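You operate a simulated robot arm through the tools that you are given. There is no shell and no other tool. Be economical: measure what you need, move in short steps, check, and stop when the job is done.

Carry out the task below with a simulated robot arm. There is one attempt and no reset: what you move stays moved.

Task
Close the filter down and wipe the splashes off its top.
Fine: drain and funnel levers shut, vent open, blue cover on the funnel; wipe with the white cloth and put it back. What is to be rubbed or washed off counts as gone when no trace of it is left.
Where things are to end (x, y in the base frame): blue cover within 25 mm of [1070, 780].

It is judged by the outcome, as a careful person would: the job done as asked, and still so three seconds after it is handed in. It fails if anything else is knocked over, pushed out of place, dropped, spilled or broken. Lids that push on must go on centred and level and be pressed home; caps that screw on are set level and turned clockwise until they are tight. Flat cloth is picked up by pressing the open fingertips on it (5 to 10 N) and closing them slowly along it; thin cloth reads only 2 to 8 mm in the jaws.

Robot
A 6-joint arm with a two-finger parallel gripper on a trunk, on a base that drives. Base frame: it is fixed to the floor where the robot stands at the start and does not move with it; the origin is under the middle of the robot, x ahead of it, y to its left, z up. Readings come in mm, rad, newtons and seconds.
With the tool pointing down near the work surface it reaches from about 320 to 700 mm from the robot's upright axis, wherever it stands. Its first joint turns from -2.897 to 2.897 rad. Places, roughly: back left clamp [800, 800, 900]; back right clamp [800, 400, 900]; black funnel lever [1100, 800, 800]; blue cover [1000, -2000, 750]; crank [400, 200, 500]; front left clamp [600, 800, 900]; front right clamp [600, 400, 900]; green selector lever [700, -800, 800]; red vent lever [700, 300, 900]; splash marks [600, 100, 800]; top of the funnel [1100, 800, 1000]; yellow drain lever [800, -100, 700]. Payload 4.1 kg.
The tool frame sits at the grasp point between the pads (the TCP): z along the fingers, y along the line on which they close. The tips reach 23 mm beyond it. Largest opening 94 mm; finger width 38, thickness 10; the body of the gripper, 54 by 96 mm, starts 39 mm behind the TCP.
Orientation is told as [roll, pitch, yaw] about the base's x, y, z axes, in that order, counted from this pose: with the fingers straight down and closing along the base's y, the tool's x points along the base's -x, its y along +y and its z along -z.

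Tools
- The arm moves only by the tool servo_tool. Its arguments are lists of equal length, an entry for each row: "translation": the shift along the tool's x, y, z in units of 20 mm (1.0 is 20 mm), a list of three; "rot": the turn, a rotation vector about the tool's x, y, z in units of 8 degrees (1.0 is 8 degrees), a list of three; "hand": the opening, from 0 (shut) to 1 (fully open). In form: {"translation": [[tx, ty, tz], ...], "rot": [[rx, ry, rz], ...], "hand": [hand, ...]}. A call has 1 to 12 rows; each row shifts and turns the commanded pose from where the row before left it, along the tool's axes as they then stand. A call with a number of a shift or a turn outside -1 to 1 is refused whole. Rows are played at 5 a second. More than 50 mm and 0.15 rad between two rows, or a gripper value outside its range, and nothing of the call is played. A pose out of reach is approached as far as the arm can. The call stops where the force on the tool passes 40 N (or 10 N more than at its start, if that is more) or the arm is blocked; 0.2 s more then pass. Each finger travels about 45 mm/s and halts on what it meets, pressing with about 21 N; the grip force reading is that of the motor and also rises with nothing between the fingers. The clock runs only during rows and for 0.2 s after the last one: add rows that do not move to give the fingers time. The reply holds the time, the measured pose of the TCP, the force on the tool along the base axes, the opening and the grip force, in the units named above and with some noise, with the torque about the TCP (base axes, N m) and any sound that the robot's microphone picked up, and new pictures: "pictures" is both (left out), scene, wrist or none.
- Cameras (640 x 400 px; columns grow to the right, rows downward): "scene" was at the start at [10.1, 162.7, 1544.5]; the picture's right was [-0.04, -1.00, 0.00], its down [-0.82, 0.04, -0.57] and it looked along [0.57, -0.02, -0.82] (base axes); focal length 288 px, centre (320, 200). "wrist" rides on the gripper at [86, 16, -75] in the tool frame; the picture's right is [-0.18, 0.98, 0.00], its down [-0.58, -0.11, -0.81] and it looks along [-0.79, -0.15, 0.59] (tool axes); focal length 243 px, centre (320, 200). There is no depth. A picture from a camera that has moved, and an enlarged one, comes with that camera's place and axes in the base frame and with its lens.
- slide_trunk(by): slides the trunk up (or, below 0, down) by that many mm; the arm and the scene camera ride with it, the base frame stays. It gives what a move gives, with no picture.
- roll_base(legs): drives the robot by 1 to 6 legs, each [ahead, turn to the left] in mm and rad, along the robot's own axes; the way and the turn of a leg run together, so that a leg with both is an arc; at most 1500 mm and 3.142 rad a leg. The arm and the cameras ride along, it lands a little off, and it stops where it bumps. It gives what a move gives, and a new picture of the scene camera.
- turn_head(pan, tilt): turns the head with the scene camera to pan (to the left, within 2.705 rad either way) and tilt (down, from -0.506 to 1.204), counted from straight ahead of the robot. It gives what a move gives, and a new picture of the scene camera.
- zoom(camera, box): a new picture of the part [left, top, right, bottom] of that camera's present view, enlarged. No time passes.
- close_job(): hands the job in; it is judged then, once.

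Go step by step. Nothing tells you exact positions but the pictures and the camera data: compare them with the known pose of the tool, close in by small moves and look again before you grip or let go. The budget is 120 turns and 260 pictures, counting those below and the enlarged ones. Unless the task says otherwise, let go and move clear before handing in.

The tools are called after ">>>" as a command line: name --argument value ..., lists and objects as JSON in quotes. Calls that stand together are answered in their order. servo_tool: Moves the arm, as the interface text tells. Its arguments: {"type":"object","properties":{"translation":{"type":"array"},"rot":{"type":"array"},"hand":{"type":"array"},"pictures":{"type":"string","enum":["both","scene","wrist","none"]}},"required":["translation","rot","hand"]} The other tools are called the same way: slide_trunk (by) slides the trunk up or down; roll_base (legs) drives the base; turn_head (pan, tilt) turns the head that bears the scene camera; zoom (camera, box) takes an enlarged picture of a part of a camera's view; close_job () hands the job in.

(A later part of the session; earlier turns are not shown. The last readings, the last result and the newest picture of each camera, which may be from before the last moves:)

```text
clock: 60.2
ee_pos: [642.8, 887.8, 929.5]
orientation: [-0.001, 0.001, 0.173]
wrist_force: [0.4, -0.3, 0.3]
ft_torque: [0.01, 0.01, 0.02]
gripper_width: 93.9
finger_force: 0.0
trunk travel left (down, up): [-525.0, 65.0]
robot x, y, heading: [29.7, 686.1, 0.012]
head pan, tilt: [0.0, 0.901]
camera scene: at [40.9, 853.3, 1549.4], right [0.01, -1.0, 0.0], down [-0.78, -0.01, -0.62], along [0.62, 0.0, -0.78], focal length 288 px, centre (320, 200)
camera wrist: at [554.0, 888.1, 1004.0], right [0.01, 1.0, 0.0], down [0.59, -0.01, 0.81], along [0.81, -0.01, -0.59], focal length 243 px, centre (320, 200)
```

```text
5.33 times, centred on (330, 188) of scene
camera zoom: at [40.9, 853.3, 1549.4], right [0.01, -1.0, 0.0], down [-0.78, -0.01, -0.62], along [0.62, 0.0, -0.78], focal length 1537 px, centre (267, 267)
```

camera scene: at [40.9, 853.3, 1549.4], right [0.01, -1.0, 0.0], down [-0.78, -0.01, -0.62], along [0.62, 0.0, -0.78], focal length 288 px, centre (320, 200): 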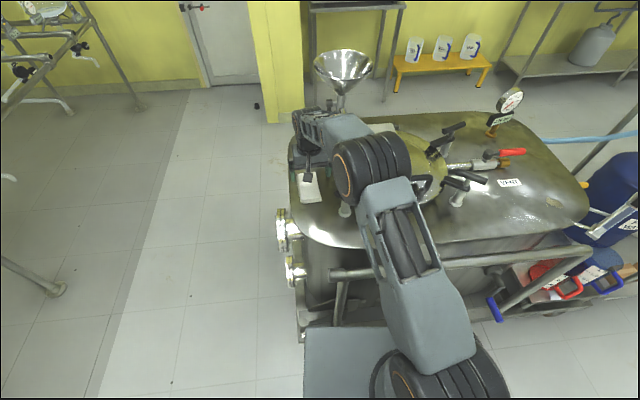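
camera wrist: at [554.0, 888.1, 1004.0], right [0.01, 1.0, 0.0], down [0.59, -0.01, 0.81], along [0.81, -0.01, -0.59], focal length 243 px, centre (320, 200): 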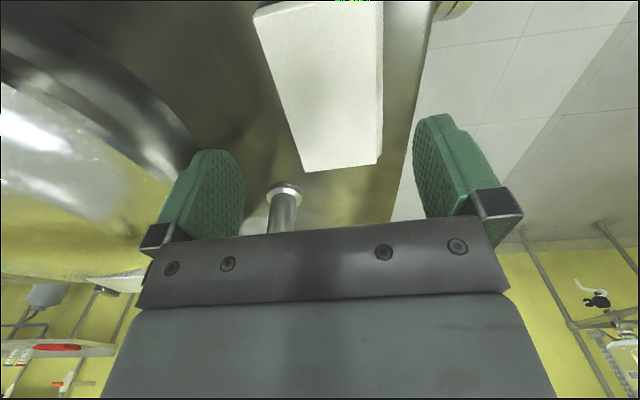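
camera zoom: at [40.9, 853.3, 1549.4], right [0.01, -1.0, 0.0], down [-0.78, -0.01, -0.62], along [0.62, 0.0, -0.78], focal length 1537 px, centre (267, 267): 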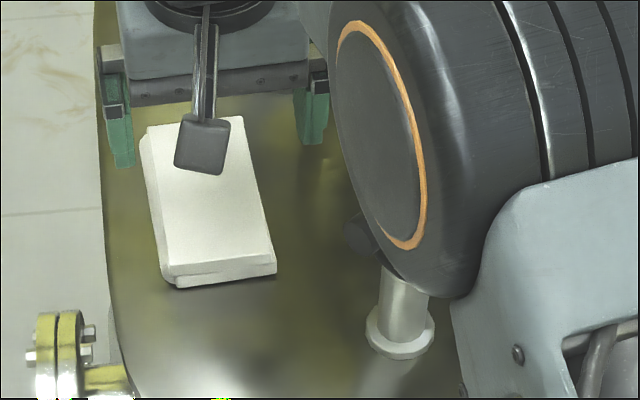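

The elbow hangs low over the front-left clamp, so I'll raise the trunk before coming down, to lift the elbow clear.

>>> slide_trunk --by 63

>>> servo_tool --translation '[[0, 0, 1], [0, 0, 1], [0, 0, 1], [0, 0, 0.3]]' --rot '[[0, 0, 0], [0, 0, 0], [0, 0, 0], [0, 0, 0]]' --hand '[1, 1, 1, 1]' --pictures "both"

>>> turn_head --pan -0.2 --tilt 0.9

>>> zoom --camera "scene" --box '[220, 110, 420, 260]'

```text
clock: 61.2
ee_pos: [642.8, 887.5, 993.6]
orientation: [-0.001, -0.001, 0.174]
wrist_force: [0.9, -0.4, 0.9]
ft_torque: [0.0, 0.0, 0.01]
gripper_width: 94.2
finger_force: 0.0
trunk travel left (down, up): [-588.0, 2.0]
robot x, y, heading: [27.2, 688.3, 0.008]
head pan, tilt: [0.0, 0.901]
```

```text
clock: 62.2
ee_pos: [642.3, 886.5, 927.7]
orientation: [0.0, 0.0, 0.174]
wrist_force: [0.0, 0.0, 0.1]
ft_torque: [0.01, 0.01, 0.01]
gripper_width: 94.2
finger_force: 0.0
trunk travel left (down, up): [-588.0, 2.0]
robot x, y, heading: [28.6, 687.0, 0.009]
head pan, tilt: [0.0, 0.901]
camera scene: at [40.9, 853.3, 1612.4], right [0.01, -1.0, 0.0], down [-0.78, -0.01, -0.62], along [0.62, 0.0, -0.78], focal length 288 px, centre (320, 200)
camera wrist: at [554.3, 888.2, 1001.5], right [0.01, 1.0, 0.0], down [0.59, -0.01, 0.81], along [0.81, -0.01, -0.59], focal length 243 px, centre (320, 200)
```

scene: 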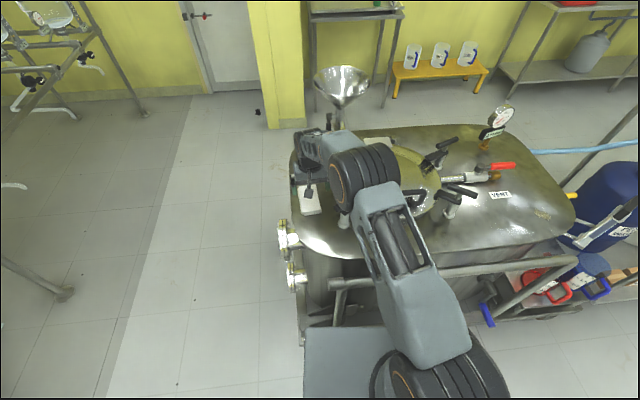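
wrist: 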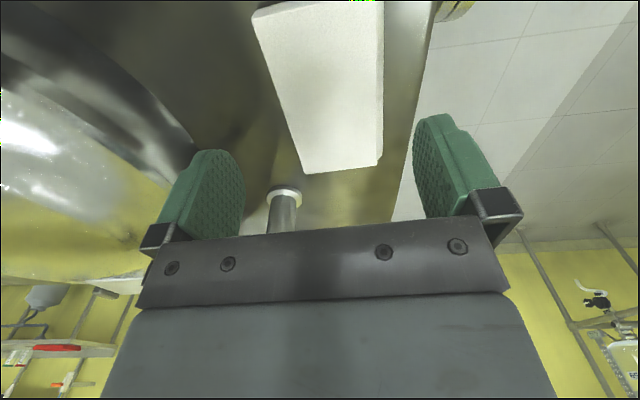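

```text
clock: 62.9
ee_pos: [642.4, 888.3, 928.0]
orientation: [0.0, 0.001, 0.175]
wrist_force: [-0.4, -1.0, -0.8]
ft_torque: [-0.01, 0.0, -0.01]
gripper_width: 94.2
finger_force: 0.0
trunk travel left (down, up): [-588.0, 2.0]
robot x, y, heading: [26.5, 685.3, 0.007]
head pan, tilt: [-0.201, 0.901]
camera scene: at [39.4, 838.2, 1612.4], right [-0.19, -0.98, 0.0], down [-0.77, 0.15, -0.62], along [0.61, -0.12, -0.78], focal length 288 px, centre (320, 200)
```

scene: 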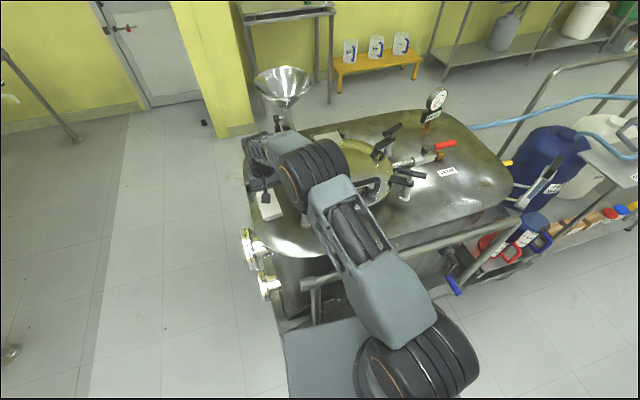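

```text
2.67 times, centred on (320, 185) of scene
camera zoom: at [39.4, 838.2, 1612.4], right [-0.19, -0.98, 0.0], down [-0.77, 0.15, -0.62], along [0.61, -0.12, -0.78], focal length 769 px, centre (320, 240)
```

zoom: 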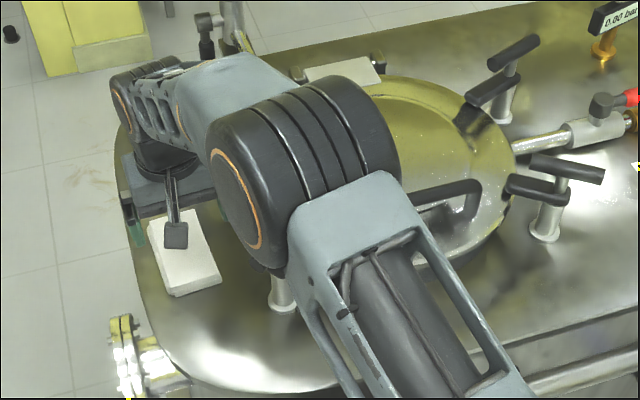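

The elbow still sits over that clamp when stretched from the front. Better to take the cloth from the tank's left side, so I retract the arm and drive round to about (640, 1400).

>>> servo_tool --translation '[[0, 0, -1], [0, 0, -1], [0.5, 0, -1], [1, 0, -1], [1, 0, -1], [1, 0, -0.5], [1, 0, 0], [1, 0, 0], [1, 0, 0], [1, 0, 0]]' --rot '[[0, 0, 0], [0, 0, 0], [0, 0, 0], [0, 0, 0], [0, 0, 0], [0, 0, 0], [0, 0, 0], [0, 0, 0], [0, 0, 0], [0, 0, 0]]' --hand '[1, 1, 1, 1, 1, 1, 1, 1, 1, 1]' --pictures "none"

>>> roll_base --legs '[[-170, 0], [0, 1.563], [720, 0], [0, -1.571], [780, 0]]'

>>> turn_head --pan -1.4 --tilt 0.9

```text
clock: 65.1
ee_pos: [494.4, 860.4, 1037.0]
orientation: [0.0, 0.001, 0.174]
wrist_force: [0.2, 0.0, -0.3]
ft_torque: [0.02, 0.0, -0.01]
gripper_width: 94.2
finger_force: 0.0
trunk travel left (down, up): [-588.0, 2.0]
robot x, y, heading: [29.7, 684.3, 0.008]
head pan, tilt: [-0.201, 0.901]
```

```text
clock: 81.5
ee_pos: [1102.4, 1577.1, 1037.0]
orientation: [0.001, -0.001, 0.171]
wrist_force: [-0.2, 0.2, 0.0]
ft_torque: [0.0, -0.03, 0.0]
gripper_width: 94.0
finger_force: 0.2
trunk travel left (down, up): [-588.0, 2.0]
robot x, y, heading: [636.1, 1402.1, 0.004]
head pan, tilt: [-0.201, 0.901]
camera scene: at [647.3, 1556.4, 1612.4], right [-0.2, -0.98, 0.0], down [-0.77, 0.15, -0.62], along [0.61, -0.12, -0.78], focal length 288 px, centre (320, 200)
```

scene: 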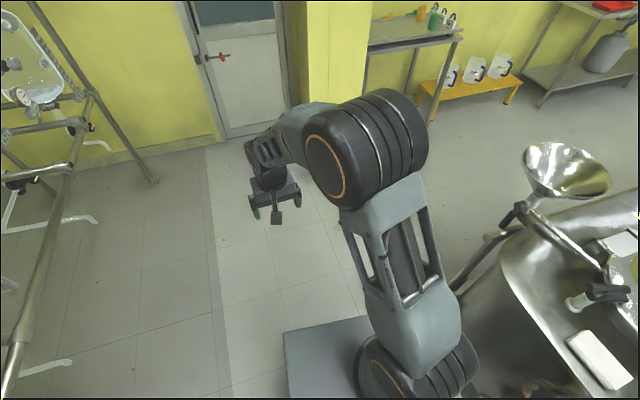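

```text
clock: 82.9
ee_pos: [1102.4, 1577.7, 1037.4]
orientation: [0.0, -0.001, 0.173]
wrist_force: [0.1, -0.8, -0.1]
ft_torque: [0.01, 0.03, 0.02]
gripper_width: 94.2
finger_force: 0.0
trunk travel left (down, up): [-588.0, 2.0]
robot x, y, heading: [637.5, 1403.1, 0.003]
head pan, tilt: [-1.4, 0.901]
camera scene: at [586.1, 1496.8, 1612.4], right [-0.98, -0.17, 0.0], down [-0.14, 0.77, -0.62], along [0.11, -0.61, -0.78], focal length 288 px, centre (320, 200)
```

scene: 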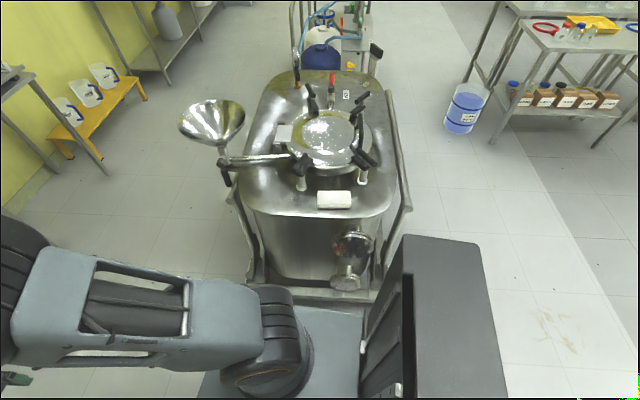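

Excellent view from the left side. I zoom on the cloth and on the funnel with its lever.

>>> zoom --camera "scene" --box '[280, 140, 400, 215]'

>>> zoom --camera "scene" --box '[160, 80, 320, 200]'

```text
5.33 times, centred on (340, 178) of scene
camera zoom: at [586.1, 1496.8, 1612.4], right [-0.98, -0.17, 0.0], down [-0.14, 0.77, -0.62], along [0.11, -0.61, -0.78], focal length 1537 px, centre (213, 320)
```

zoom: 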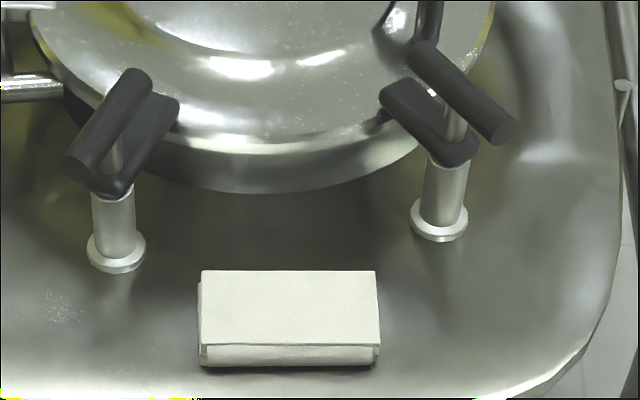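

```text
3.33 times, centred on (240, 140) of scene
camera zoom: at [586.1, 1496.8, 1612.4], right [-0.98, -0.17, 0.0], down [-0.14, 0.77, -0.62], along [0.11, -0.61, -0.78], focal length 961 px, centre (587, 400)
```

zoom: 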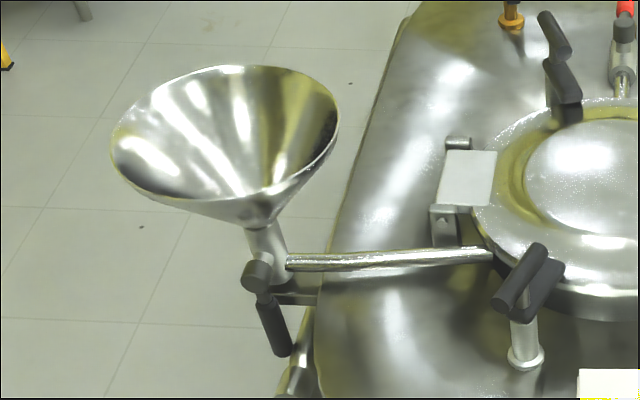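

The cloth centre is [647, 891], top at z ≈ 860, yaw ≈ 10°. The arm swings round clockwise in front to reach above it.

>>> servo_tool --translation '[[0.337, -0.978, 0], [0.337, -0.978, 0], [0.337, -0.978, 0], [0.337, -0.978, 0], [0.337, -0.978, 0], [0.337, -0.978, 0], [0.337, -0.978, 0], [0.337, -0.978, 0]]' --rot '[[0, 0, 0], [0, 0, 0], [0, 0, 0], [0, 0, 0], [0, 0, 0], [0, 0, 0], [0, 0, 0], [0, 0, 0]]' --hand '[1, 1, 1, 1, 1, 1, 1, 1]' --pictures "none"

>>> servo_tool --translation '[[0.337, -0.978, 0], [0.337, -0.978, 0], [0.337, -0.978, 0], [0.337, -0.978, 0], [0.337, -0.978, 0], [0.337, -0.978, 0], [0.337, -0.978, 0], [0.337, -0.978, 0]]' --rot '[[0, 0, 0], [0, 0, 0], [0, 0, 0], [0, 0, 0], [0, 0, 0], [0, 0, 0], [0, 0, 0], [0, 0, 0]]' --hand '[1, 1, 1, 1, 1, 1, 1, 1]' --pictures "scene"

```text
clock: 84.7
ee_pos: [1076.3, 1413.6, 1036.6]
orientation: [-0.001, 0.0, 0.17]
wrist_force: [0.4, -0.7, 0.8]
ft_torque: [-0.02, 0.0, 0.02]
gripper_width: 93.9
finger_force: 0.0
trunk travel left (down, up): [-588.0, 2.0]
robot x, y, heading: [636.1, 1402.6, 0.003]
head pan, tilt: [-1.4, 0.901]
```

```text
clock: 86.5
ee_pos: [1050.7, 1249.0, 1036.3]
orientation: [-0.001, 0.0, 0.171]
wrist_force: [0.2, 0.2, -0.8]
ft_torque: [-0.03, 0.0, -0.01]
gripper_width: 94.2
finger_force: 0.1
trunk travel left (down, up): [-588.0, 2.0]
robot x, y, heading: [633.1, 1405.4, 0.005]
head pan, tilt: [-1.4, 0.901]
camera scene: at [586.1, 1496.4, 1612.5], right [-0.98, -0.17, 0.0], down [-0.14, 0.77, -0.62], along [0.11, -0.61, -0.78], focal length 288 px, centre (320, 200)
```

scene: 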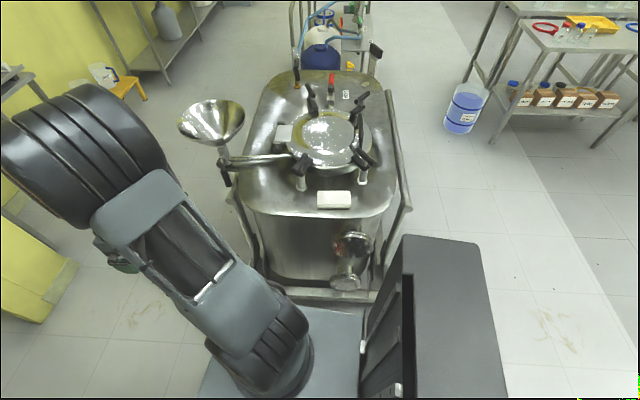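

The sweep is clear; continuing toward above the cloth.

>>> servo_tool --translation '[[1, -0.88, 0], [1, -0.88, 0], [1, -0.88, 0], [1, -0.88, 0], [1, -0.88, 0], [1, -0.88, 0], [1, -0.88, 0], [1, -0.88, 0], [1, -0.88, 0], [1, -0.88, 0], [1, -0.88, 0], [1, -0.88, 0]]' --rot '[[0, 0, 0], [0, 0, 0], [0, 0, 0], [0, 0, 0], [0, 0, 0], [0, 0, 0], [0, 0, 0], [0, 0, 0], [0, 0, 0], [0, 0, 0], [0, 0, 0], [0, 0, 0]]' --hand '[1, 1, 1, 1, 1, 1, 1, 1, 1, 1, 1, 1]' --pictures "none"

>>> servo_tool --translation '[[0.995, -0.329, 0], [0.995, -0.329, 0], [0.995, -0.329, 0], [0.995, -0.329, 0], [0.995, -0.329, 0], [0.995, -0.329, 0], [0.995, -0.329, 0], [0.995, -0.329, 0], [0.995, -0.329, 0], [0.995, -0.329, 0], [0.995, -0.329, 0], [0, 0, 0]]' --rot '[[0, 0, 0], [0, 0, 0], [0, 0, 0], [0, 0, 0], [0, 0, 0], [0, 0, 0], [0, 0, 0], [0, 0, 0], [0, 0, 0], [0, 0, 0], [0, 0, 0], [0, 0, 0]]' --hand '[1, 1, 1, 1, 1, 1, 1, 1, 1, 1, 1, 1]' --pictures "both"

```text
clock: 89.1
ee_pos: [850.2, 999.9, 1035.8]
orientation: [0.001, 0.0, 0.172]
wrist_force: [-0.3, -0.1, -0.2]
ft_torque: [-0.01, -0.02, 0.05]
gripper_width: 94.0
finger_force: 0.0
trunk travel left (down, up): [-588.0, 2.0]
robot x, y, heading: [632.5, 1410.1, 0.001]
head pan, tilt: [-1.4, 0.901]
```

```text
clock: 91.7
ee_pos: [646.2, 890.8, 1036.2]
orientation: [-0.001, 0.001, 0.171]
wrist_force: [0.1, -0.9, -0.3]
ft_torque: [-0.03, -0.01, 0.0]
gripper_width: 94.2
finger_force: 0.0
trunk travel left (down, up): [-588.0, 2.0]
robot x, y, heading: [638.3, 1408.4, 0.0]
head pan, tilt: [-1.4, 0.901]
camera scene: at [585.9, 1496.5, 1612.4], right [-0.98, -0.17, 0.0], down [-0.14, 0.77, -0.62], along [0.11, -0.61, -0.78], focal length 288 px, centre (320, 200)
camera wrist: at [557.3, 893.1, 1111.2], right [0.01, 1.0, 0.0], down [0.59, -0.01, 0.81], along [0.81, -0.01, -0.59], focal length 243 px, centre (320, 200)
```

scene: 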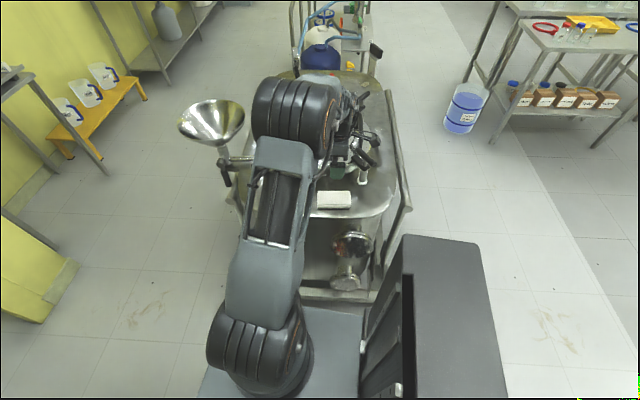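
wrist: 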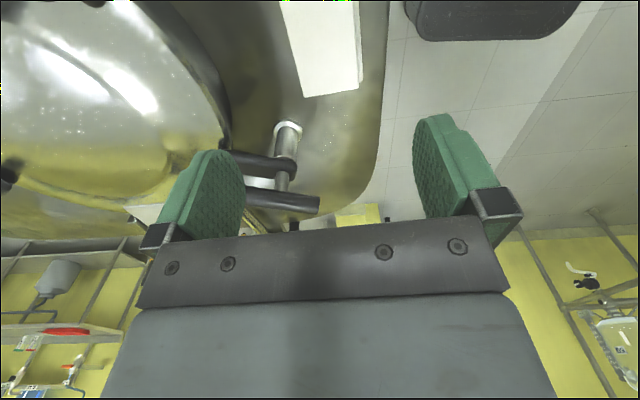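

Now descend beside the cloth, with a pause to check just before.

>>> servo_tool --translation '[[0, 0, 1], [0, 0, 1], [0, 0, 1], [0, 0, 1], [0, 0, 1], [0, 0, 1], [0, 0, 0.8], [0, 0, 0]]' --rot '[[0, 0, 0], [0, 0, 0], [0, 0, 0], [0, 0, 0], [0, 0, 0], [0, 0, 0], [0, 0, 0], [0, 0, 0]]' --hand '[1, 1, 1, 1, 1, 1, 1, 1]' --pictures "both"

>>> zoom --camera "scene" --box '[280, 140, 400, 215]'

```text
clock: 93.5
ee_pos: [646.6, 891.9, 900.4]
orientation: [-0.001, 0.001, 0.171]
wrist_force: [0.8, 1.1, 0.3]
ft_torque: [0.03, 0.01, -0.01]
gripper_width: 93.8
finger_force: 0.0
trunk travel left (down, up): [-588.0, 2.0]
robot x, y, heading: [635.6, 1406.1, 0.003]
head pan, tilt: [-1.4, 0.901]
camera scene: at [586.0, 1496.5, 1612.4], right [-0.98, -0.17, 0.0], down [-0.14, 0.77, -0.62], along [0.11, -0.61, -0.78], focal length 288 px, centre (320, 200)
camera wrist: at [557.4, 893.4, 975.3], right [0.01, 1.0, 0.0], down [0.59, -0.01, 0.81], along [0.81, -0.01, -0.59], focal length 243 px, centre (320, 200)
```

scene: 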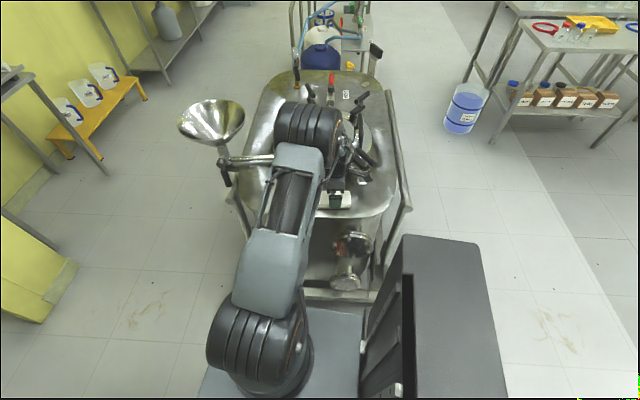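
wrist: 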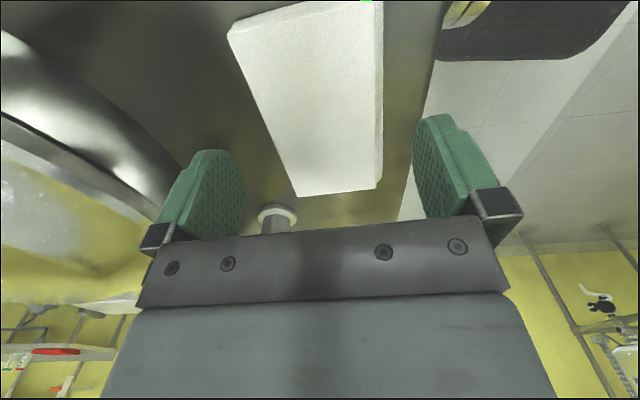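

```text
5.33 times, centred on (340, 178) of scene
camera zoom: at [586.0, 1496.5, 1612.4], right [-0.98, -0.17, 0.0], down [-0.14, 0.77, -0.62], along [0.11, -0.61, -0.78], focal length 1537 px, centre (213, 320)
```

zoom: 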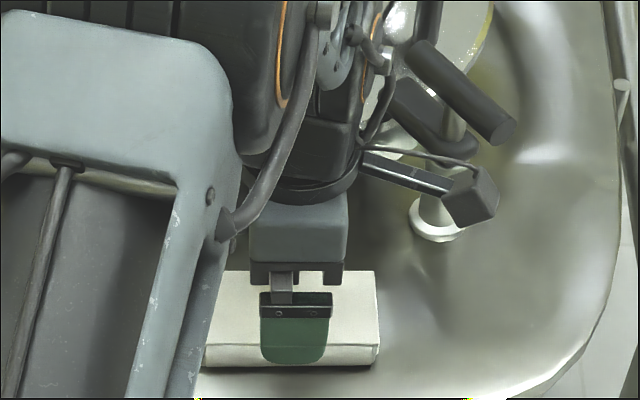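

Both fingers straddle the cloth. I go down 32 mm more and close slowly.

>>> servo_tool --translation '[[0, 0, 0.6], [0, 0, 0.6], [0, 0, 0.4], [0, 0, 0]]' --rot '[[0, 0, 0], [0, 0, 0], [0, 0, 0], [0, 0, 0]]' --hand '[1, 1, 1, 1]' --pictures "none"

>>> servo_tool --translation '[[0, 0, 0], [0, 0, 0], [0, 0, 0], [0, 0, 0], [0, 0, 0], [0, 0, 0], [0, 0, 0], [0, 0, 0]]' --rot '[[0, 0, 0], [0, 0, 0], [0, 0, 0], [0, 0, 0], [0, 0, 0], [0, 0, 0], [0, 0, 0], [0, 0, 0]]' --hand '[0.85, 0.75, 0.7, 0.65, 0.6, 0.55, 0.5, 0.5]' --pictures "both"

```text
clock: 94.5
ee_pos: [646.5, 890.9, 869.7]
orientation: [0.0, 0.001, 0.17]
wrist_force: [0.3, -0.3, -0.1]
ft_torque: [-0.01, -0.02, 0.02]
gripper_width: 94.0
finger_force: 0.0
trunk travel left (down, up): [-588.0, 2.0]
robot x, y, heading: [633.9, 1402.2, 0.003]
head pan, tilt: [-1.4, 0.901]
```

```text
clock: 96.3
ee_pos: [645.9, 892.1, 868.8]
orientation: [0.0, 0.0, 0.171]
wrist_force: [0.0, 0.1, -0.5]
ft_torque: [0.03, 0.0, 0.04]
gripper_width: 67.4
finger_force: 20.6
trunk travel left (down, up): [-588.0, 2.0]
robot x, y, heading: [636.5, 1403.4, 0.006]
head pan, tilt: [-1.4, 0.901]
camera scene: at [586.0, 1496.5, 1612.4], right [-0.98, -0.17, 0.0], down [-0.14, 0.77, -0.62], along [0.11, -0.61, -0.78], focal length 288 px, centre (320, 200)
camera wrist: at [557.2, 893.4, 943.3], right [0.01, 1.0, 0.0], down [0.59, -0.01, 0.81], along [0.81, -0.01, -0.59], focal length 243 px, centre (320, 200)
```

scene: 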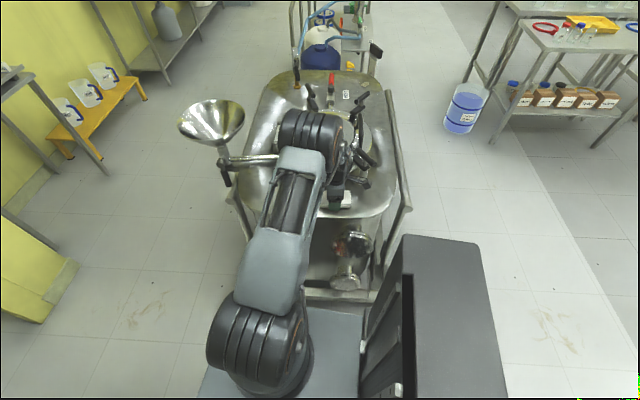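
wrist: 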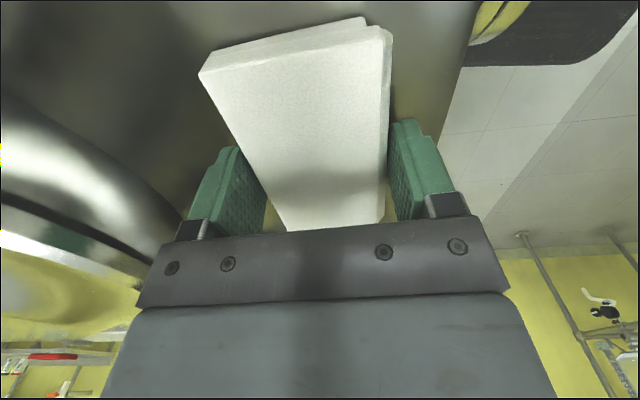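

The jaws hold at 67 mm on the cloth with 21 N. I close the command a little more and lift slightly to test.

>>> servo_tool --translation '[[0, 0, 0], [0, 0, -0.5], [0, 0, -0.5], [0, 0, -0.5], [0, 0, -0.5], [0, 0, 0]]' --rot '[[0, 0, 0], [0, 0, 0], [0, 0, 0], [0, 0, 0], [0, 0, 0], [0, 0, 0]]' --hand '[0.4, 0.4, 0.4, 0.4, 0.4, 0.4]' --pictures "wrist"

>>> zoom --camera "scene" --box '[280, 140, 400, 215]'

```text
clock: 97.7
ee_pos: [646.5, 892.6, 909.0]
orientation: [0.0, -0.001, 0.171]
wrist_force: [-0.4, -0.4, -1.3]
ft_torque: [0.03, -0.02, -0.01]
gripper_width: 67.2
finger_force: 20.8
trunk travel left (down, up): [-588.0, 2.0]
robot x, y, heading: [631.8, 1405.1, 0.005]
head pan, tilt: [-1.4, 0.901]
camera wrist: at [557.3, 893.5, 983.2], right [0.01, 1.0, 0.0], down [0.59, -0.01, 0.81], along [0.81, -0.01, -0.59], focal length 243 px, centre (320, 200)
```

wrist: 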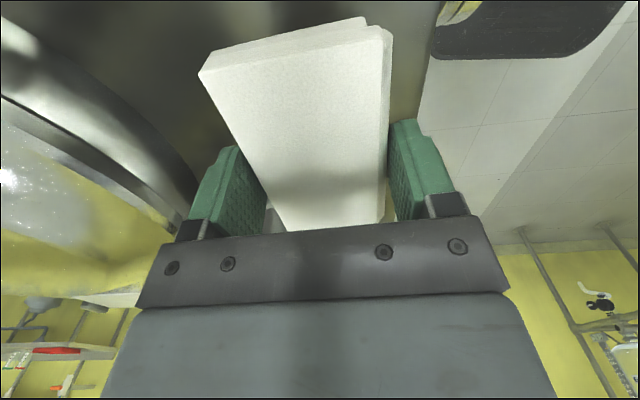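

```text
5.33 times, centred on (340, 178) of scene
camera zoom: at [586.0, 1496.5, 1612.4], right [-0.98, -0.17, 0.0], down [-0.14, 0.77, -0.62], along [0.11, -0.61, -0.78], focal length 1537 px, centre (213, 320)
```

zoom: 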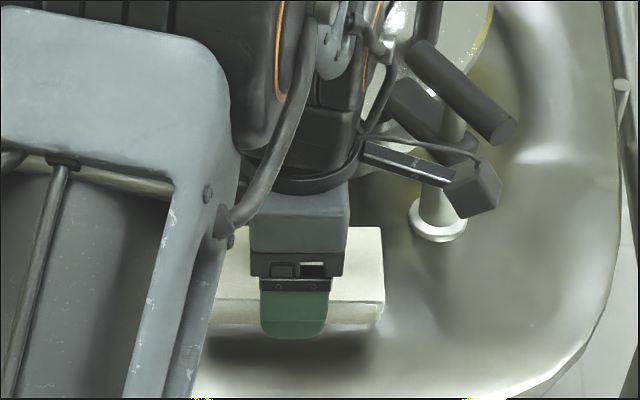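

The cloth came up cleanly as a folded pad. I lift it high and drive back to the front of the tank at about (26, 430) to wipe.

>>> servo_tool --translation '[[0, 0, -1], [0, 0, -1], [0, 0, -1], [0, 0, -1], [0, 0, -1], [0, 0, -1], [0, 0, -1], [0, 0, -1]]' --rot '[[0, 0, 0], [0, 0, 0], [0, 0, 0], [0, 0, 0], [0, 0, 0], [0, 0, 0], [0, 0, 0], [0, 0, 0]]' --hand '[0.4, 0.4, 0.4, 0.4, 0.4, 0.4, 0.4, 0.4]' --pictures "none"

>>> roll_base --legs '[[-785, 0], [0, -1.571], [970, 0], [0, 1.571]]'

>>> turn_head --pan -0.1 --tilt 0.9

```text
clock: 99.5
ee_pos: [645.7, 891.3, 1070.2]
orientation: [0.001, 0.0, 0.171]
wrist_force: [0.3, 0.6, -0.4]
ft_torque: [-0.02, -0.01, 0.0]
gripper_width: 67.5
finger_force: 21.0
trunk travel left (down, up): [-588.0, 2.0]
robot x, y, heading: [632.2, 1401.9, 0.004]
head pan, tilt: [-1.4, 0.901]
```

```text
clock: 116.0
ee_pos: [-88.6, -79.5, 1069.6]
orientation: [0.0, 0.001, 0.2]
wrist_force: [0.2, -0.1, -0.3]
ft_torque: [0.01, 0.0, -0.03]
gripper_width: 67.4
finger_force: 21.2
trunk travel left (down, up): [-588.0, 2.0]
robot x, y, heading: [-117.5, 434.8, 0.035]
head pan, tilt: [-1.4, 0.901]
camera scene: at [-167.3, 523.0, 1612.5], right [-0.98, -0.2, 0.0], down [-0.16, 0.77, -0.62], along [0.13, -0.61, -0.78], focal length 288 px, centre (320, 200)
```

scene: 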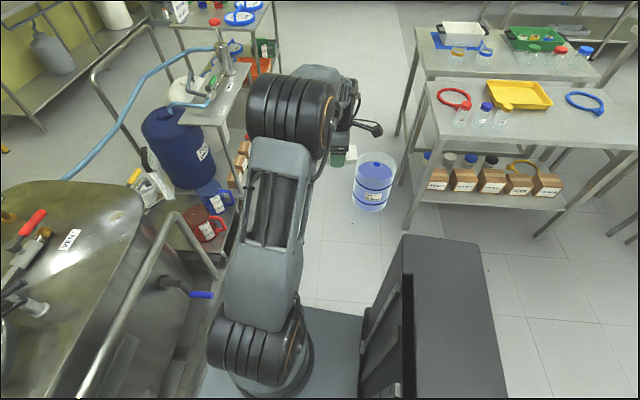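

```text
clock: 117.5
ee_pos: [-88.9, -80.2, 1069.5]
orientation: [0.002, 0.0, 0.201]
wrist_force: [-1.7, -0.1, -0.4]
ft_torque: [0.0, 0.02, 0.05]
gripper_width: 67.6
finger_force: 20.8
trunk travel left (down, up): [-588.0, 2.0]
robot x, y, heading: [-119.0, 430.5, 0.032]
head pan, tilt: [-0.099, 0.901]
camera scene: at [-107.4, 591.9, 1612.5], right [-0.07, -1.0, 0.0], down [-0.78, 0.05, -0.62], along [0.62, -0.04, -0.78], focal length 288 px, centre (320, 200)
```

scene: 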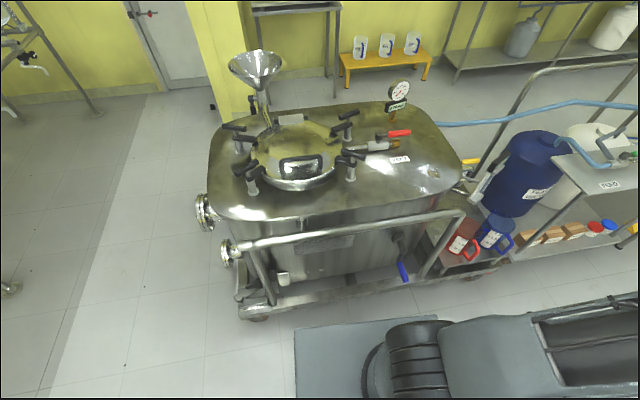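

The tank top is unobstructed now. I zoom on the splash and the drain side.

>>> zoom --camera "scene" --box '[360, 120, 480, 210]'

>>> zoom --camera "scene" --box '[430, 130, 550, 280]'

>>> zoom --camera "scene" --box '[200, 100, 400, 230]'

```text
4.44 times, centred on (420, 165) of scene
camera zoom: at [-107.4, 591.9, 1612.5], right [-0.07, -1.0, 0.0], down [-0.78, 0.05, -0.62], along [0.62, -0.04, -0.78], focal length 1281 px, centre (-124, 356)
```

zoom: 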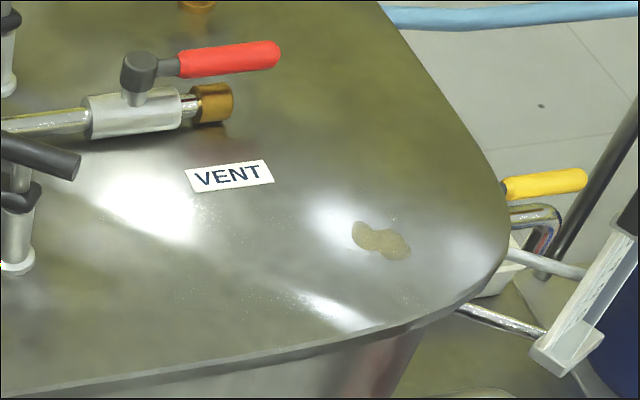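

```text
2.67 times, centred on (490, 205) of scene
camera zoom: at [-107.4, 591.9, 1612.5], right [-0.07, -1.0, 0.0], down [-0.78, 0.05, -0.62], along [0.62, -0.04, -0.78], focal length 769 px, centre (-133, 187)
```

zoom: 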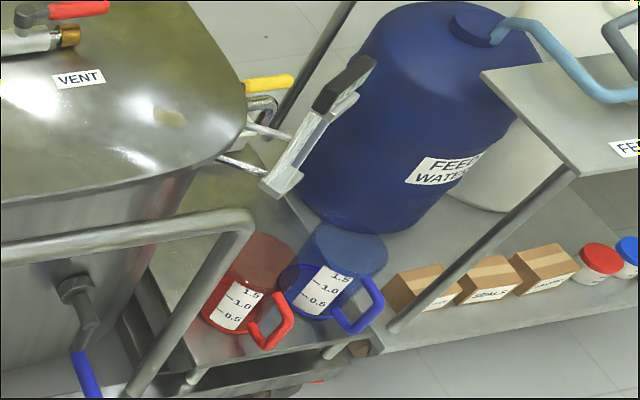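

```text
3.08 times, centred on (300, 165) of scene
camera zoom: at [-107.4, 591.9, 1612.5], right [-0.07, -1.0, 0.0], down [-0.78, 0.05, -0.62], along [0.62, -0.04, -0.78], focal length 887 px, centre (382, 308)
```

zoom: 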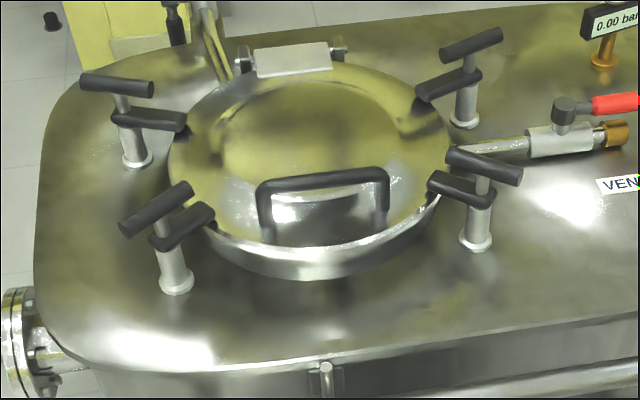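

The splash is one brown patch about [580–618] x [100–152]; the yellow drain lever lies along its pipe (open). I drive forward and bring the pad over the patch.

>>> roll_base --legs '[[145, -0.03]]'

>>> servo_tool --translation '[[-0.95, 0.21, 0], [-0.95, 0.21, 0], [-0.95, 0.21, 0], [-0.95, 0.21, 0], [-0.95, 0.21, 0], [-0.95, 0.21, 0], [-0.95, 0.21, 0], [-0.95, 0.21, 0], [-0.95, 0.21, 0], [-0.95, 0.21, 0], [-0.95, 0.21, 0], [-0.95, 0.21, 0]]' --rot '[[0, 0, 0], [0, 0, 0], [0, 0, 0], [0, 0, 0], [0, 0, 0], [0, 0, 0], [0, 0, 0], [0, 0, 0], [0, 0, 0], [0, 0, 0], [0, 0, 0], [0, 0, 0]]' --hand '[0.4, 0.4, 0.4, 0.4, 0.4, 0.4, 0.4, 0.4, 0.4, 0.4, 0.4, 0.4]' --pictures "none"

>>> servo_tool --translation '[[-0.95, 0.21, 0], [-0.95, 0.21, 0], [-0.95, 0.21, 0], [-0.95, 0.21, 0], [-0.95, 0.21, 0], [-0.95, 0.21, 0], [-0.95, 0.21, 0], [-0.95, 0.21, 0], [-0.95, 0.21, 0], [-0.95, 0.21, 0], [-0.95, 0.21, 0], [-0.95, 0.21, 0]]' --rot '[[0, 0, 0], [0, 0, 0], [0, 0, 0], [0, 0, 0], [0, 0, 0], [0, 0, 0], [0, 0, 0], [0, 0, 0], [0, 0, 0], [0, 0, 0], [0, 0, 0], [0, 0, 0]]' --hand '[0.4, 0.4, 0.4, 0.4, 0.4, 0.4, 0.4, 0.4, 0.4, 0.4, 0.4, 0.4]' --pictures "both"

```text
clock: 118.8
ee_pos: [40.8, -76.7, 1069.7]
orientation: [0.0, -0.001, 0.171]
wrist_force: [0.8, 0.7, -0.4]
ft_torque: [0.01, 0.02, 0.01]
gripper_width: 67.4
finger_force: 20.9
trunk travel left (down, up): [-588.0, 2.0]
robot x, y, heading: [28.0, 434.0, 0.004]
head pan, tilt: [-0.099, 0.901]
camera scene: at [43.8, 594.3, 1612.5], right [-0.1, -1.0, 0.0], down [-0.78, 0.08, -0.62], along [0.62, -0.06, -0.78], focal length 288 px, centre (320, 200)
```

scene: 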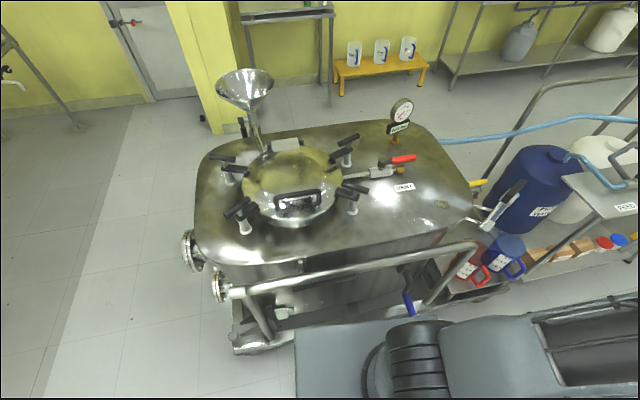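

```text
clock: 121.4
ee_pos: [257.2, 12.5, 1070.7]
orientation: [0.001, 0.002, 0.171]
wrist_force: [-0.1, -0.8, -0.9]
ft_torque: [0.0, -0.03, -0.04]
gripper_width: 67.4
finger_force: 21.3
trunk travel left (down, up): [-588.0, 2.0]
robot x, y, heading: [30.6, 432.8, 0.002]
head pan, tilt: [-0.099, 0.901]
```

```text
clock: 124.0
ee_pos: [474.0, 99.1, 1068.6]
orientation: [0.001, 0.001, 0.17]
wrist_force: [0.3, 0.3, -1.5]
ft_torque: [-0.04, 0.02, -0.01]
gripper_width: 67.2
finger_force: 20.9
trunk travel left (down, up): [-588.0, 2.0]
robot x, y, heading: [30.1, 437.3, 0.004]
head pan, tilt: [-0.099, 0.901]
camera scene: at [43.2, 594.4, 1612.4], right [-0.1, -1.0, 0.0], down [-0.78, 0.08, -0.62], along [0.62, -0.06, -0.78], focal length 288 px, centre (320, 200)
camera wrist: at [385.3, 100.9, 1143.7], right [0.01, 1.0, 0.0], down [0.59, -0.01, 0.81], along [0.81, -0.01, -0.59], focal length 243 px, centre (320, 200)
```

scene: 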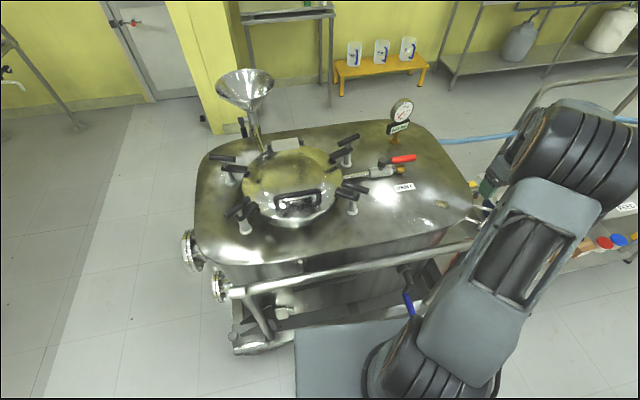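
wrist: 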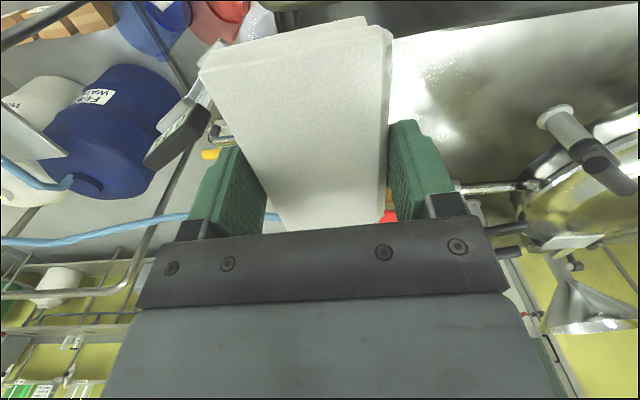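

Moving over the patch and coming down near the surface.

>>> servo_tool --translation '[[-0.92, 0.06, 0.5], [-0.92, 0.06, 0.5], [-0.92, 0.06, 1], [-0.92, 0.06, 1], [-0.92, 0.06, 1], [-0.92, 0.06, 1], [-0.92, 0.06, 1], [0, 0, 1], [0, 0, 1], [0, 0, 0.7], [0, 0, 0]]' --rot '[[0, 0, 0], [0, 0, 0], [0, 0, 0], [0, 0, 0], [0, 0, 0], [0, 0, 0], [0, 0, 0], [0, 0, 0], [0, 0, 0], [0, 0, 0], [0, 0, 0]]' --hand '[0.4, 0.4, 0.4, 0.4, 0.4, 0.4, 0.4, 0.4, 0.4, 0.4, 0.4]' --pictures "scene"

>>> zoom --camera "scene" --box '[380, 130, 530, 260]'

```text
clock: 126.4
ee_pos: [599.1, 130.2, 895.8]
orientation: [-0.001, -0.001, 0.17]
wrist_force: [-0.1, -0.4, 0.3]
ft_torque: [0.03, -0.01, 0.0]
gripper_width: 67.6
finger_force: 20.7
trunk travel left (down, up): [-588.0, 2.0]
robot x, y, heading: [30.1, 436.6, -0.003]
head pan, tilt: [-0.099, 0.901]
camera scene: at [43.0, 594.3, 1612.4], right [-0.1, -1.0, 0.0], down [-0.78, 0.08, -0.62], along [0.62, -0.06, -0.78], focal length 288 px, centre (320, 200)
```

scene: 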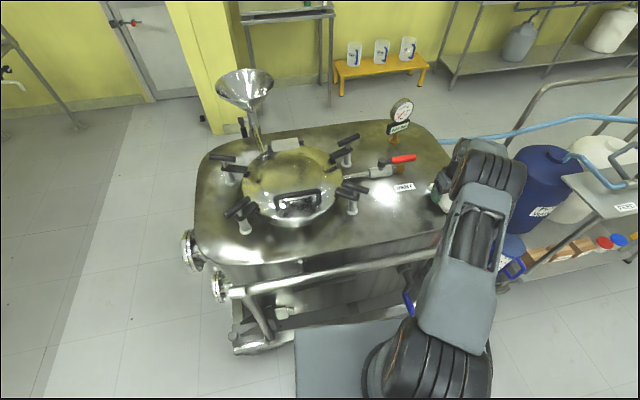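

```text
3.08 times, centred on (455, 195) of scene
camera zoom: at [43.0, 594.3, 1612.4], right [-0.1, -1.0, 0.0], down [-0.78, 0.08, -0.62], along [0.62, -0.06, -0.78], focal length 887 px, centre (-95, 215)
```

zoom: 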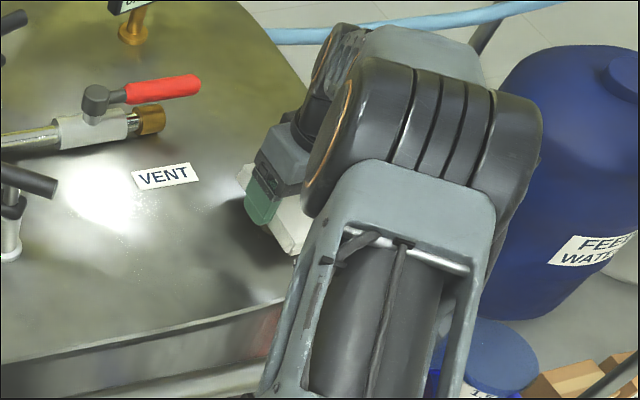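

Lowering onto the patch in small steps until I feel light pressure.

>>> servo_tool --translation '[[0, 0, 0.5], [0, 0, 0.5], [0, 0, 0.2], [0, 0, 0.1], [0, 0, 0]]' --rot '[[0, 0, 0], [0, 0, 0], [0, 0, 0], [0, 0, 0], [0, 0, 0]]' --hand '[0.4, 0.4, 0.4, 0.4, 0.4]' --pictures "none"

```text
clock: 127.6
ee_pos: [599.5, 128.8, 867.6]
orientation: [0.001, 0.0, 0.172]
wrist_force: [0.4, -0.3, -0.1]
ft_torque: [0.01, -0.02, 0.03]
gripper_width: 67.4
finger_force: 20.5
trunk travel left (down, up): [-588.0, 2.0]
robot x, y, heading: [31.3, 437.3, 0.001]
head pan, tilt: [-0.099, 0.901]
```

>>> servo_tool --translation '[[0, 0, 0.1], [0, 0, 0.1], [0, 0, 0]]' --rot '[[0, 0, 0], [0, 0, 0], [0, 0, 0]]' --hand '[0.4, 0.4, 0.4]' --pictures "none"

```text
clock: 128.4
ee_pos: [599.8, 129.0, 868.6]
orientation: [-0.004, -0.006, 0.17]
wrist_force: [-0.9, -0.1, 26.2]
ft_torque: [0.17, 0.36, 0.0]
gripper_width: 67.3
finger_force: 21.3
trunk travel left (down, up): [-588.0, 2.0]
robot x, y, heading: [28.6, 433.5, -0.0]
head pan, tilt: [-0.099, 0.901]
```

Contact at 26 N, so I back off about 2 mm and rub to and fro over the patch.

>>> servo_tool --translation '[[0, 0, -0.1], [0, 0.8, 0], [0, 0.8, 0], [0, -1, 0], [0, -1, 0], [0, -1, 0], [0, -0.6, 0], [0, 1, 0], [0, 1, 0], [0, 0.5, 0], [0.8, -0.5, 0], [0, 0, 0]]' --rot '[[0, 0, 0], [0, 0, 0], [0, 0, 0], [0, 0, 0], [0, 0, 0], [0, 0, 0], [0, 0, 0], [0, 0, 0], [0, 0, 0], [0, 0, 0], [0, 0, 0], [0, 0, 0]]' --hand '[0.4, 0.4, 0.4, 0.4, 0.4, 0.4, 0.4, 0.4, 0.4, 0.4, 0.4, 0.4]' --pictures "none"

>>> servo_tool --translation '[[0, 0.8, 0], [0, 0.8, 0], [0, -1, 0], [0, -1, 0], [0, -1, 0], [0, -0.4, 0], [-0.8, 0.5, 0], [-0.8, 0.5, 0], [0, 0.8, 0], [0, 0.8, 0], [0, -1, 0], [0, -1, 0]]' --rot '[[0, 0, 0], [0, 0, 0], [0, 0, 0], [0, 0, 0], [0, 0, 0], [0, 0, 0], [0, 0, 0], [0, 0, 0], [0, 0, 0], [0, 0, 0], [0, 0, 0], [0, 0, 0]]' --hand '[0.4, 0.4, 0.4, 0.4, 0.4, 0.4, 0.4, 0.4, 0.4, 0.4, 0.4, 0.4]' --pictures "none"

```text
clock: 131.0
ee_pos: [583.0, 128.8, 867.9]
orientation: [-0.002, 0.001, 0.17]
wrist_force: [3.0, 5.4, 12.5]
ft_torque: [0.02, -0.27, 0.13]
gripper_width: 67.5
finger_force: 21.1
trunk travel left (down, up): [-588.0, 2.0]
robot x, y, heading: [29.4, 437.1, 0.012]
head pan, tilt: [-0.099, 0.901]
```

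```text
clock: 133.6
ee_pos: [617.3, 110.1, 868.2]
orientation: [0.0, 0.001, 0.171]
wrist_force: [-0.3, 6.4, 15.3]
ft_torque: [0.44, -0.11, 0.0]
gripper_width: 67.2
finger_force: 21.1
trunk travel left (down, up): [-588.0, 2.0]
robot x, y, heading: [29.3, 434.0, -0.001]
head pan, tilt: [-0.099, 0.901]
```

Rubbing at 12–15 N. One more set of strokes, then lift and look.

>>> servo_tool --translation '[[0, 1, 0], [0.7, 0.5, 0], [0.7, -0.9, 0], [0, -0.9, 0], [0, 0.9, 0], [0, 0.9, 0], [-0.7, -0.9, 0], [-0.7, 0.3, 0], [0.7, 0, 0], [0, 0, -1], [0, 0, -1], [0, 0, -1]]' --rot '[[0, 0, 0], [0, 0, 0], [0, 0, 0], [0, 0, 0], [0, 0, 0], [0, 0, 0], [0, 0, 0], [0, 0, 0], [0, 0, 0], [0, 0, 0], [0, 0, 0], [0, 0, 0]]' --hand '[0.4, 0.4, 0.4, 0.4, 0.4, 0.4, 0.4, 0.4, 0.4, 0.4, 0.4, 0.4]' --pictures "none"

>>> servo_tool --translation '[[0, 0, -1], [0.7, -0.6, -1], [1, -0.6, -1], [1, -0.6, -1], [1, -0.6, -1], [1, -0.6, -0.7], [1, -0.6, 0], [1, -0.6, 0], [1, -0.6, 0], [0, 0, 0]]' --rot '[[0, 0, 0], [0, 0, 0], [0, 0, 0], [0, 0, 0], [0, 0, 0], [0, 0, 0], [0, 0, 0], [0, 0, 0], [0, 0, 0], [0, 0, 0]]' --hand '[0.4, 0.4, 0.4, 0.4, 0.4, 0.4, 0.4, 0.4, 0.4, 0.4]' --pictures "both"

>>> zoom --camera "scene" --box '[380, 140, 500, 230]'

```text
clock: 136.2
ee_pos: [600.3, 125.2, 926.5]
orientation: [0.001, 0.002, 0.171]
wrist_force: [0.1, 0.0, -0.5]
ft_torque: [0.0, 0.01, -0.01]
gripper_width: 67.5
finger_force: 20.6
trunk travel left (down, up): [-588.0, 2.0]
robot x, y, heading: [27.3, 436.4, 0.002]
head pan, tilt: [-0.099, 0.901]
```

```text
clock: 138.4
ee_pos: [465.9, 3.3, 1041.5]
orientation: [-0.001, 0.001, 0.17]
wrist_force: [-0.7, -0.2, -0.6]
ft_torque: [0.01, -0.02, -0.02]
gripper_width: 67.5
finger_force: 20.8
trunk travel left (down, up): [-588.0, 2.0]
robot x, y, heading: [29.8, 437.0, 0.0]
head pan, tilt: [-0.099, 0.901]
camera scene: at [43.0, 594.3, 1612.5], right [-0.1, -1.0, 0.0], down [-0.78, 0.08, -0.62], along [0.62, -0.06, -0.78], focal length 288 px, centre (320, 200)
camera wrist: at [377.5, 4.6, 1116.1], right [0.01, 1.0, 0.0], down [0.59, -0.01, 0.81], along [0.81, -0.01, -0.59], focal length 243 px, centre (320, 200)
```

scene: 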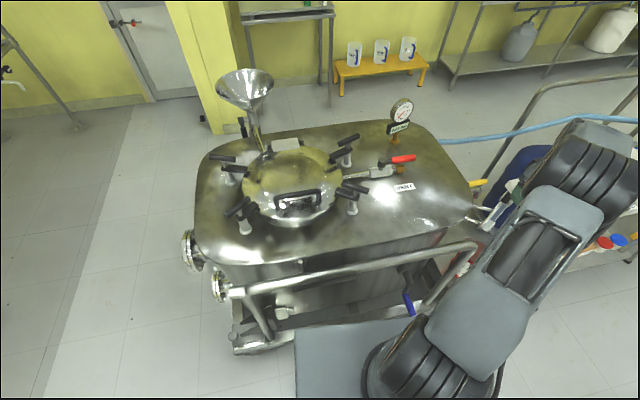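
wrist: 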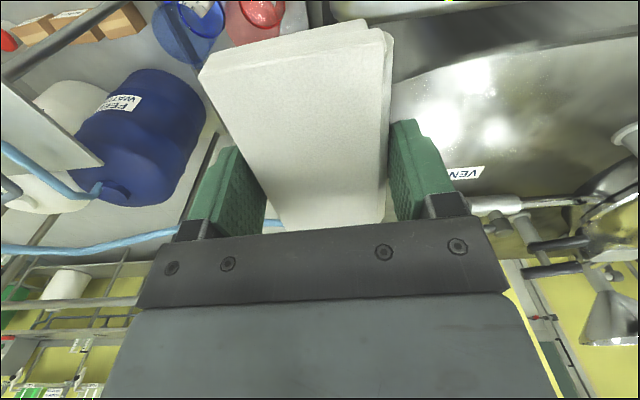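

```text
4.44 times, centred on (440, 185) of scene
camera zoom: at [43.0, 594.3, 1612.5], right [-0.1, -1.0, 0.0], down [-0.78, 0.08, -0.62], along [0.62, -0.06, -0.78], focal length 1281 px, centre (-213, 267)
```

zoom: 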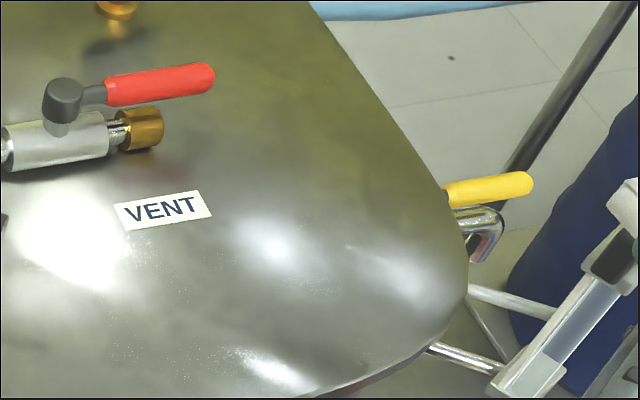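

The patch looks gone; I check closer for any faint trace.

>>> zoom --camera "scene" --box '[415, 180, 475, 220]'

>>> zoom --camera "scene" --box '[190, 110, 450, 270]'

```text
10.00 times, centred on (445, 200) of scene
camera zoom: at [43.0, 594.3, 1612.5], right [-0.1, -1.0, 0.0], down [-0.78, 0.08, -0.62], along [0.62, -0.06, -0.78], focal length 2882 px, centre (-930, 200)
```

zoom: 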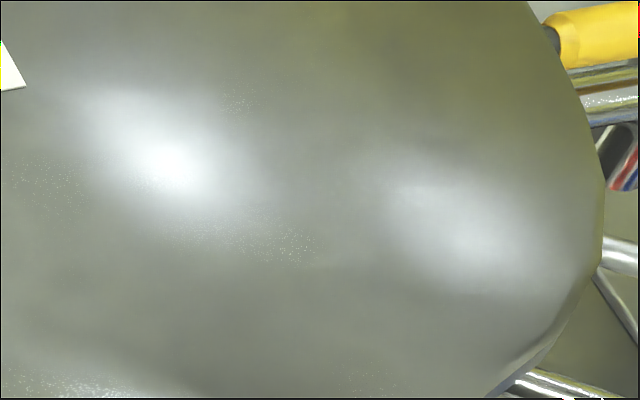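

```text
2.46 times, centred on (320, 190) of scene
camera zoom: at [43.0, 594.3, 1612.5], right [-0.1, -1.0, 0.0], down [-0.78, 0.08, -0.62], along [0.62, -0.06, -0.78], focal length 710 px, centre (320, 225)
```

zoom: 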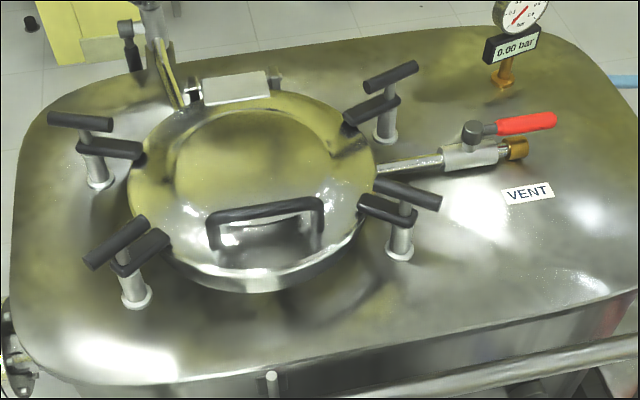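

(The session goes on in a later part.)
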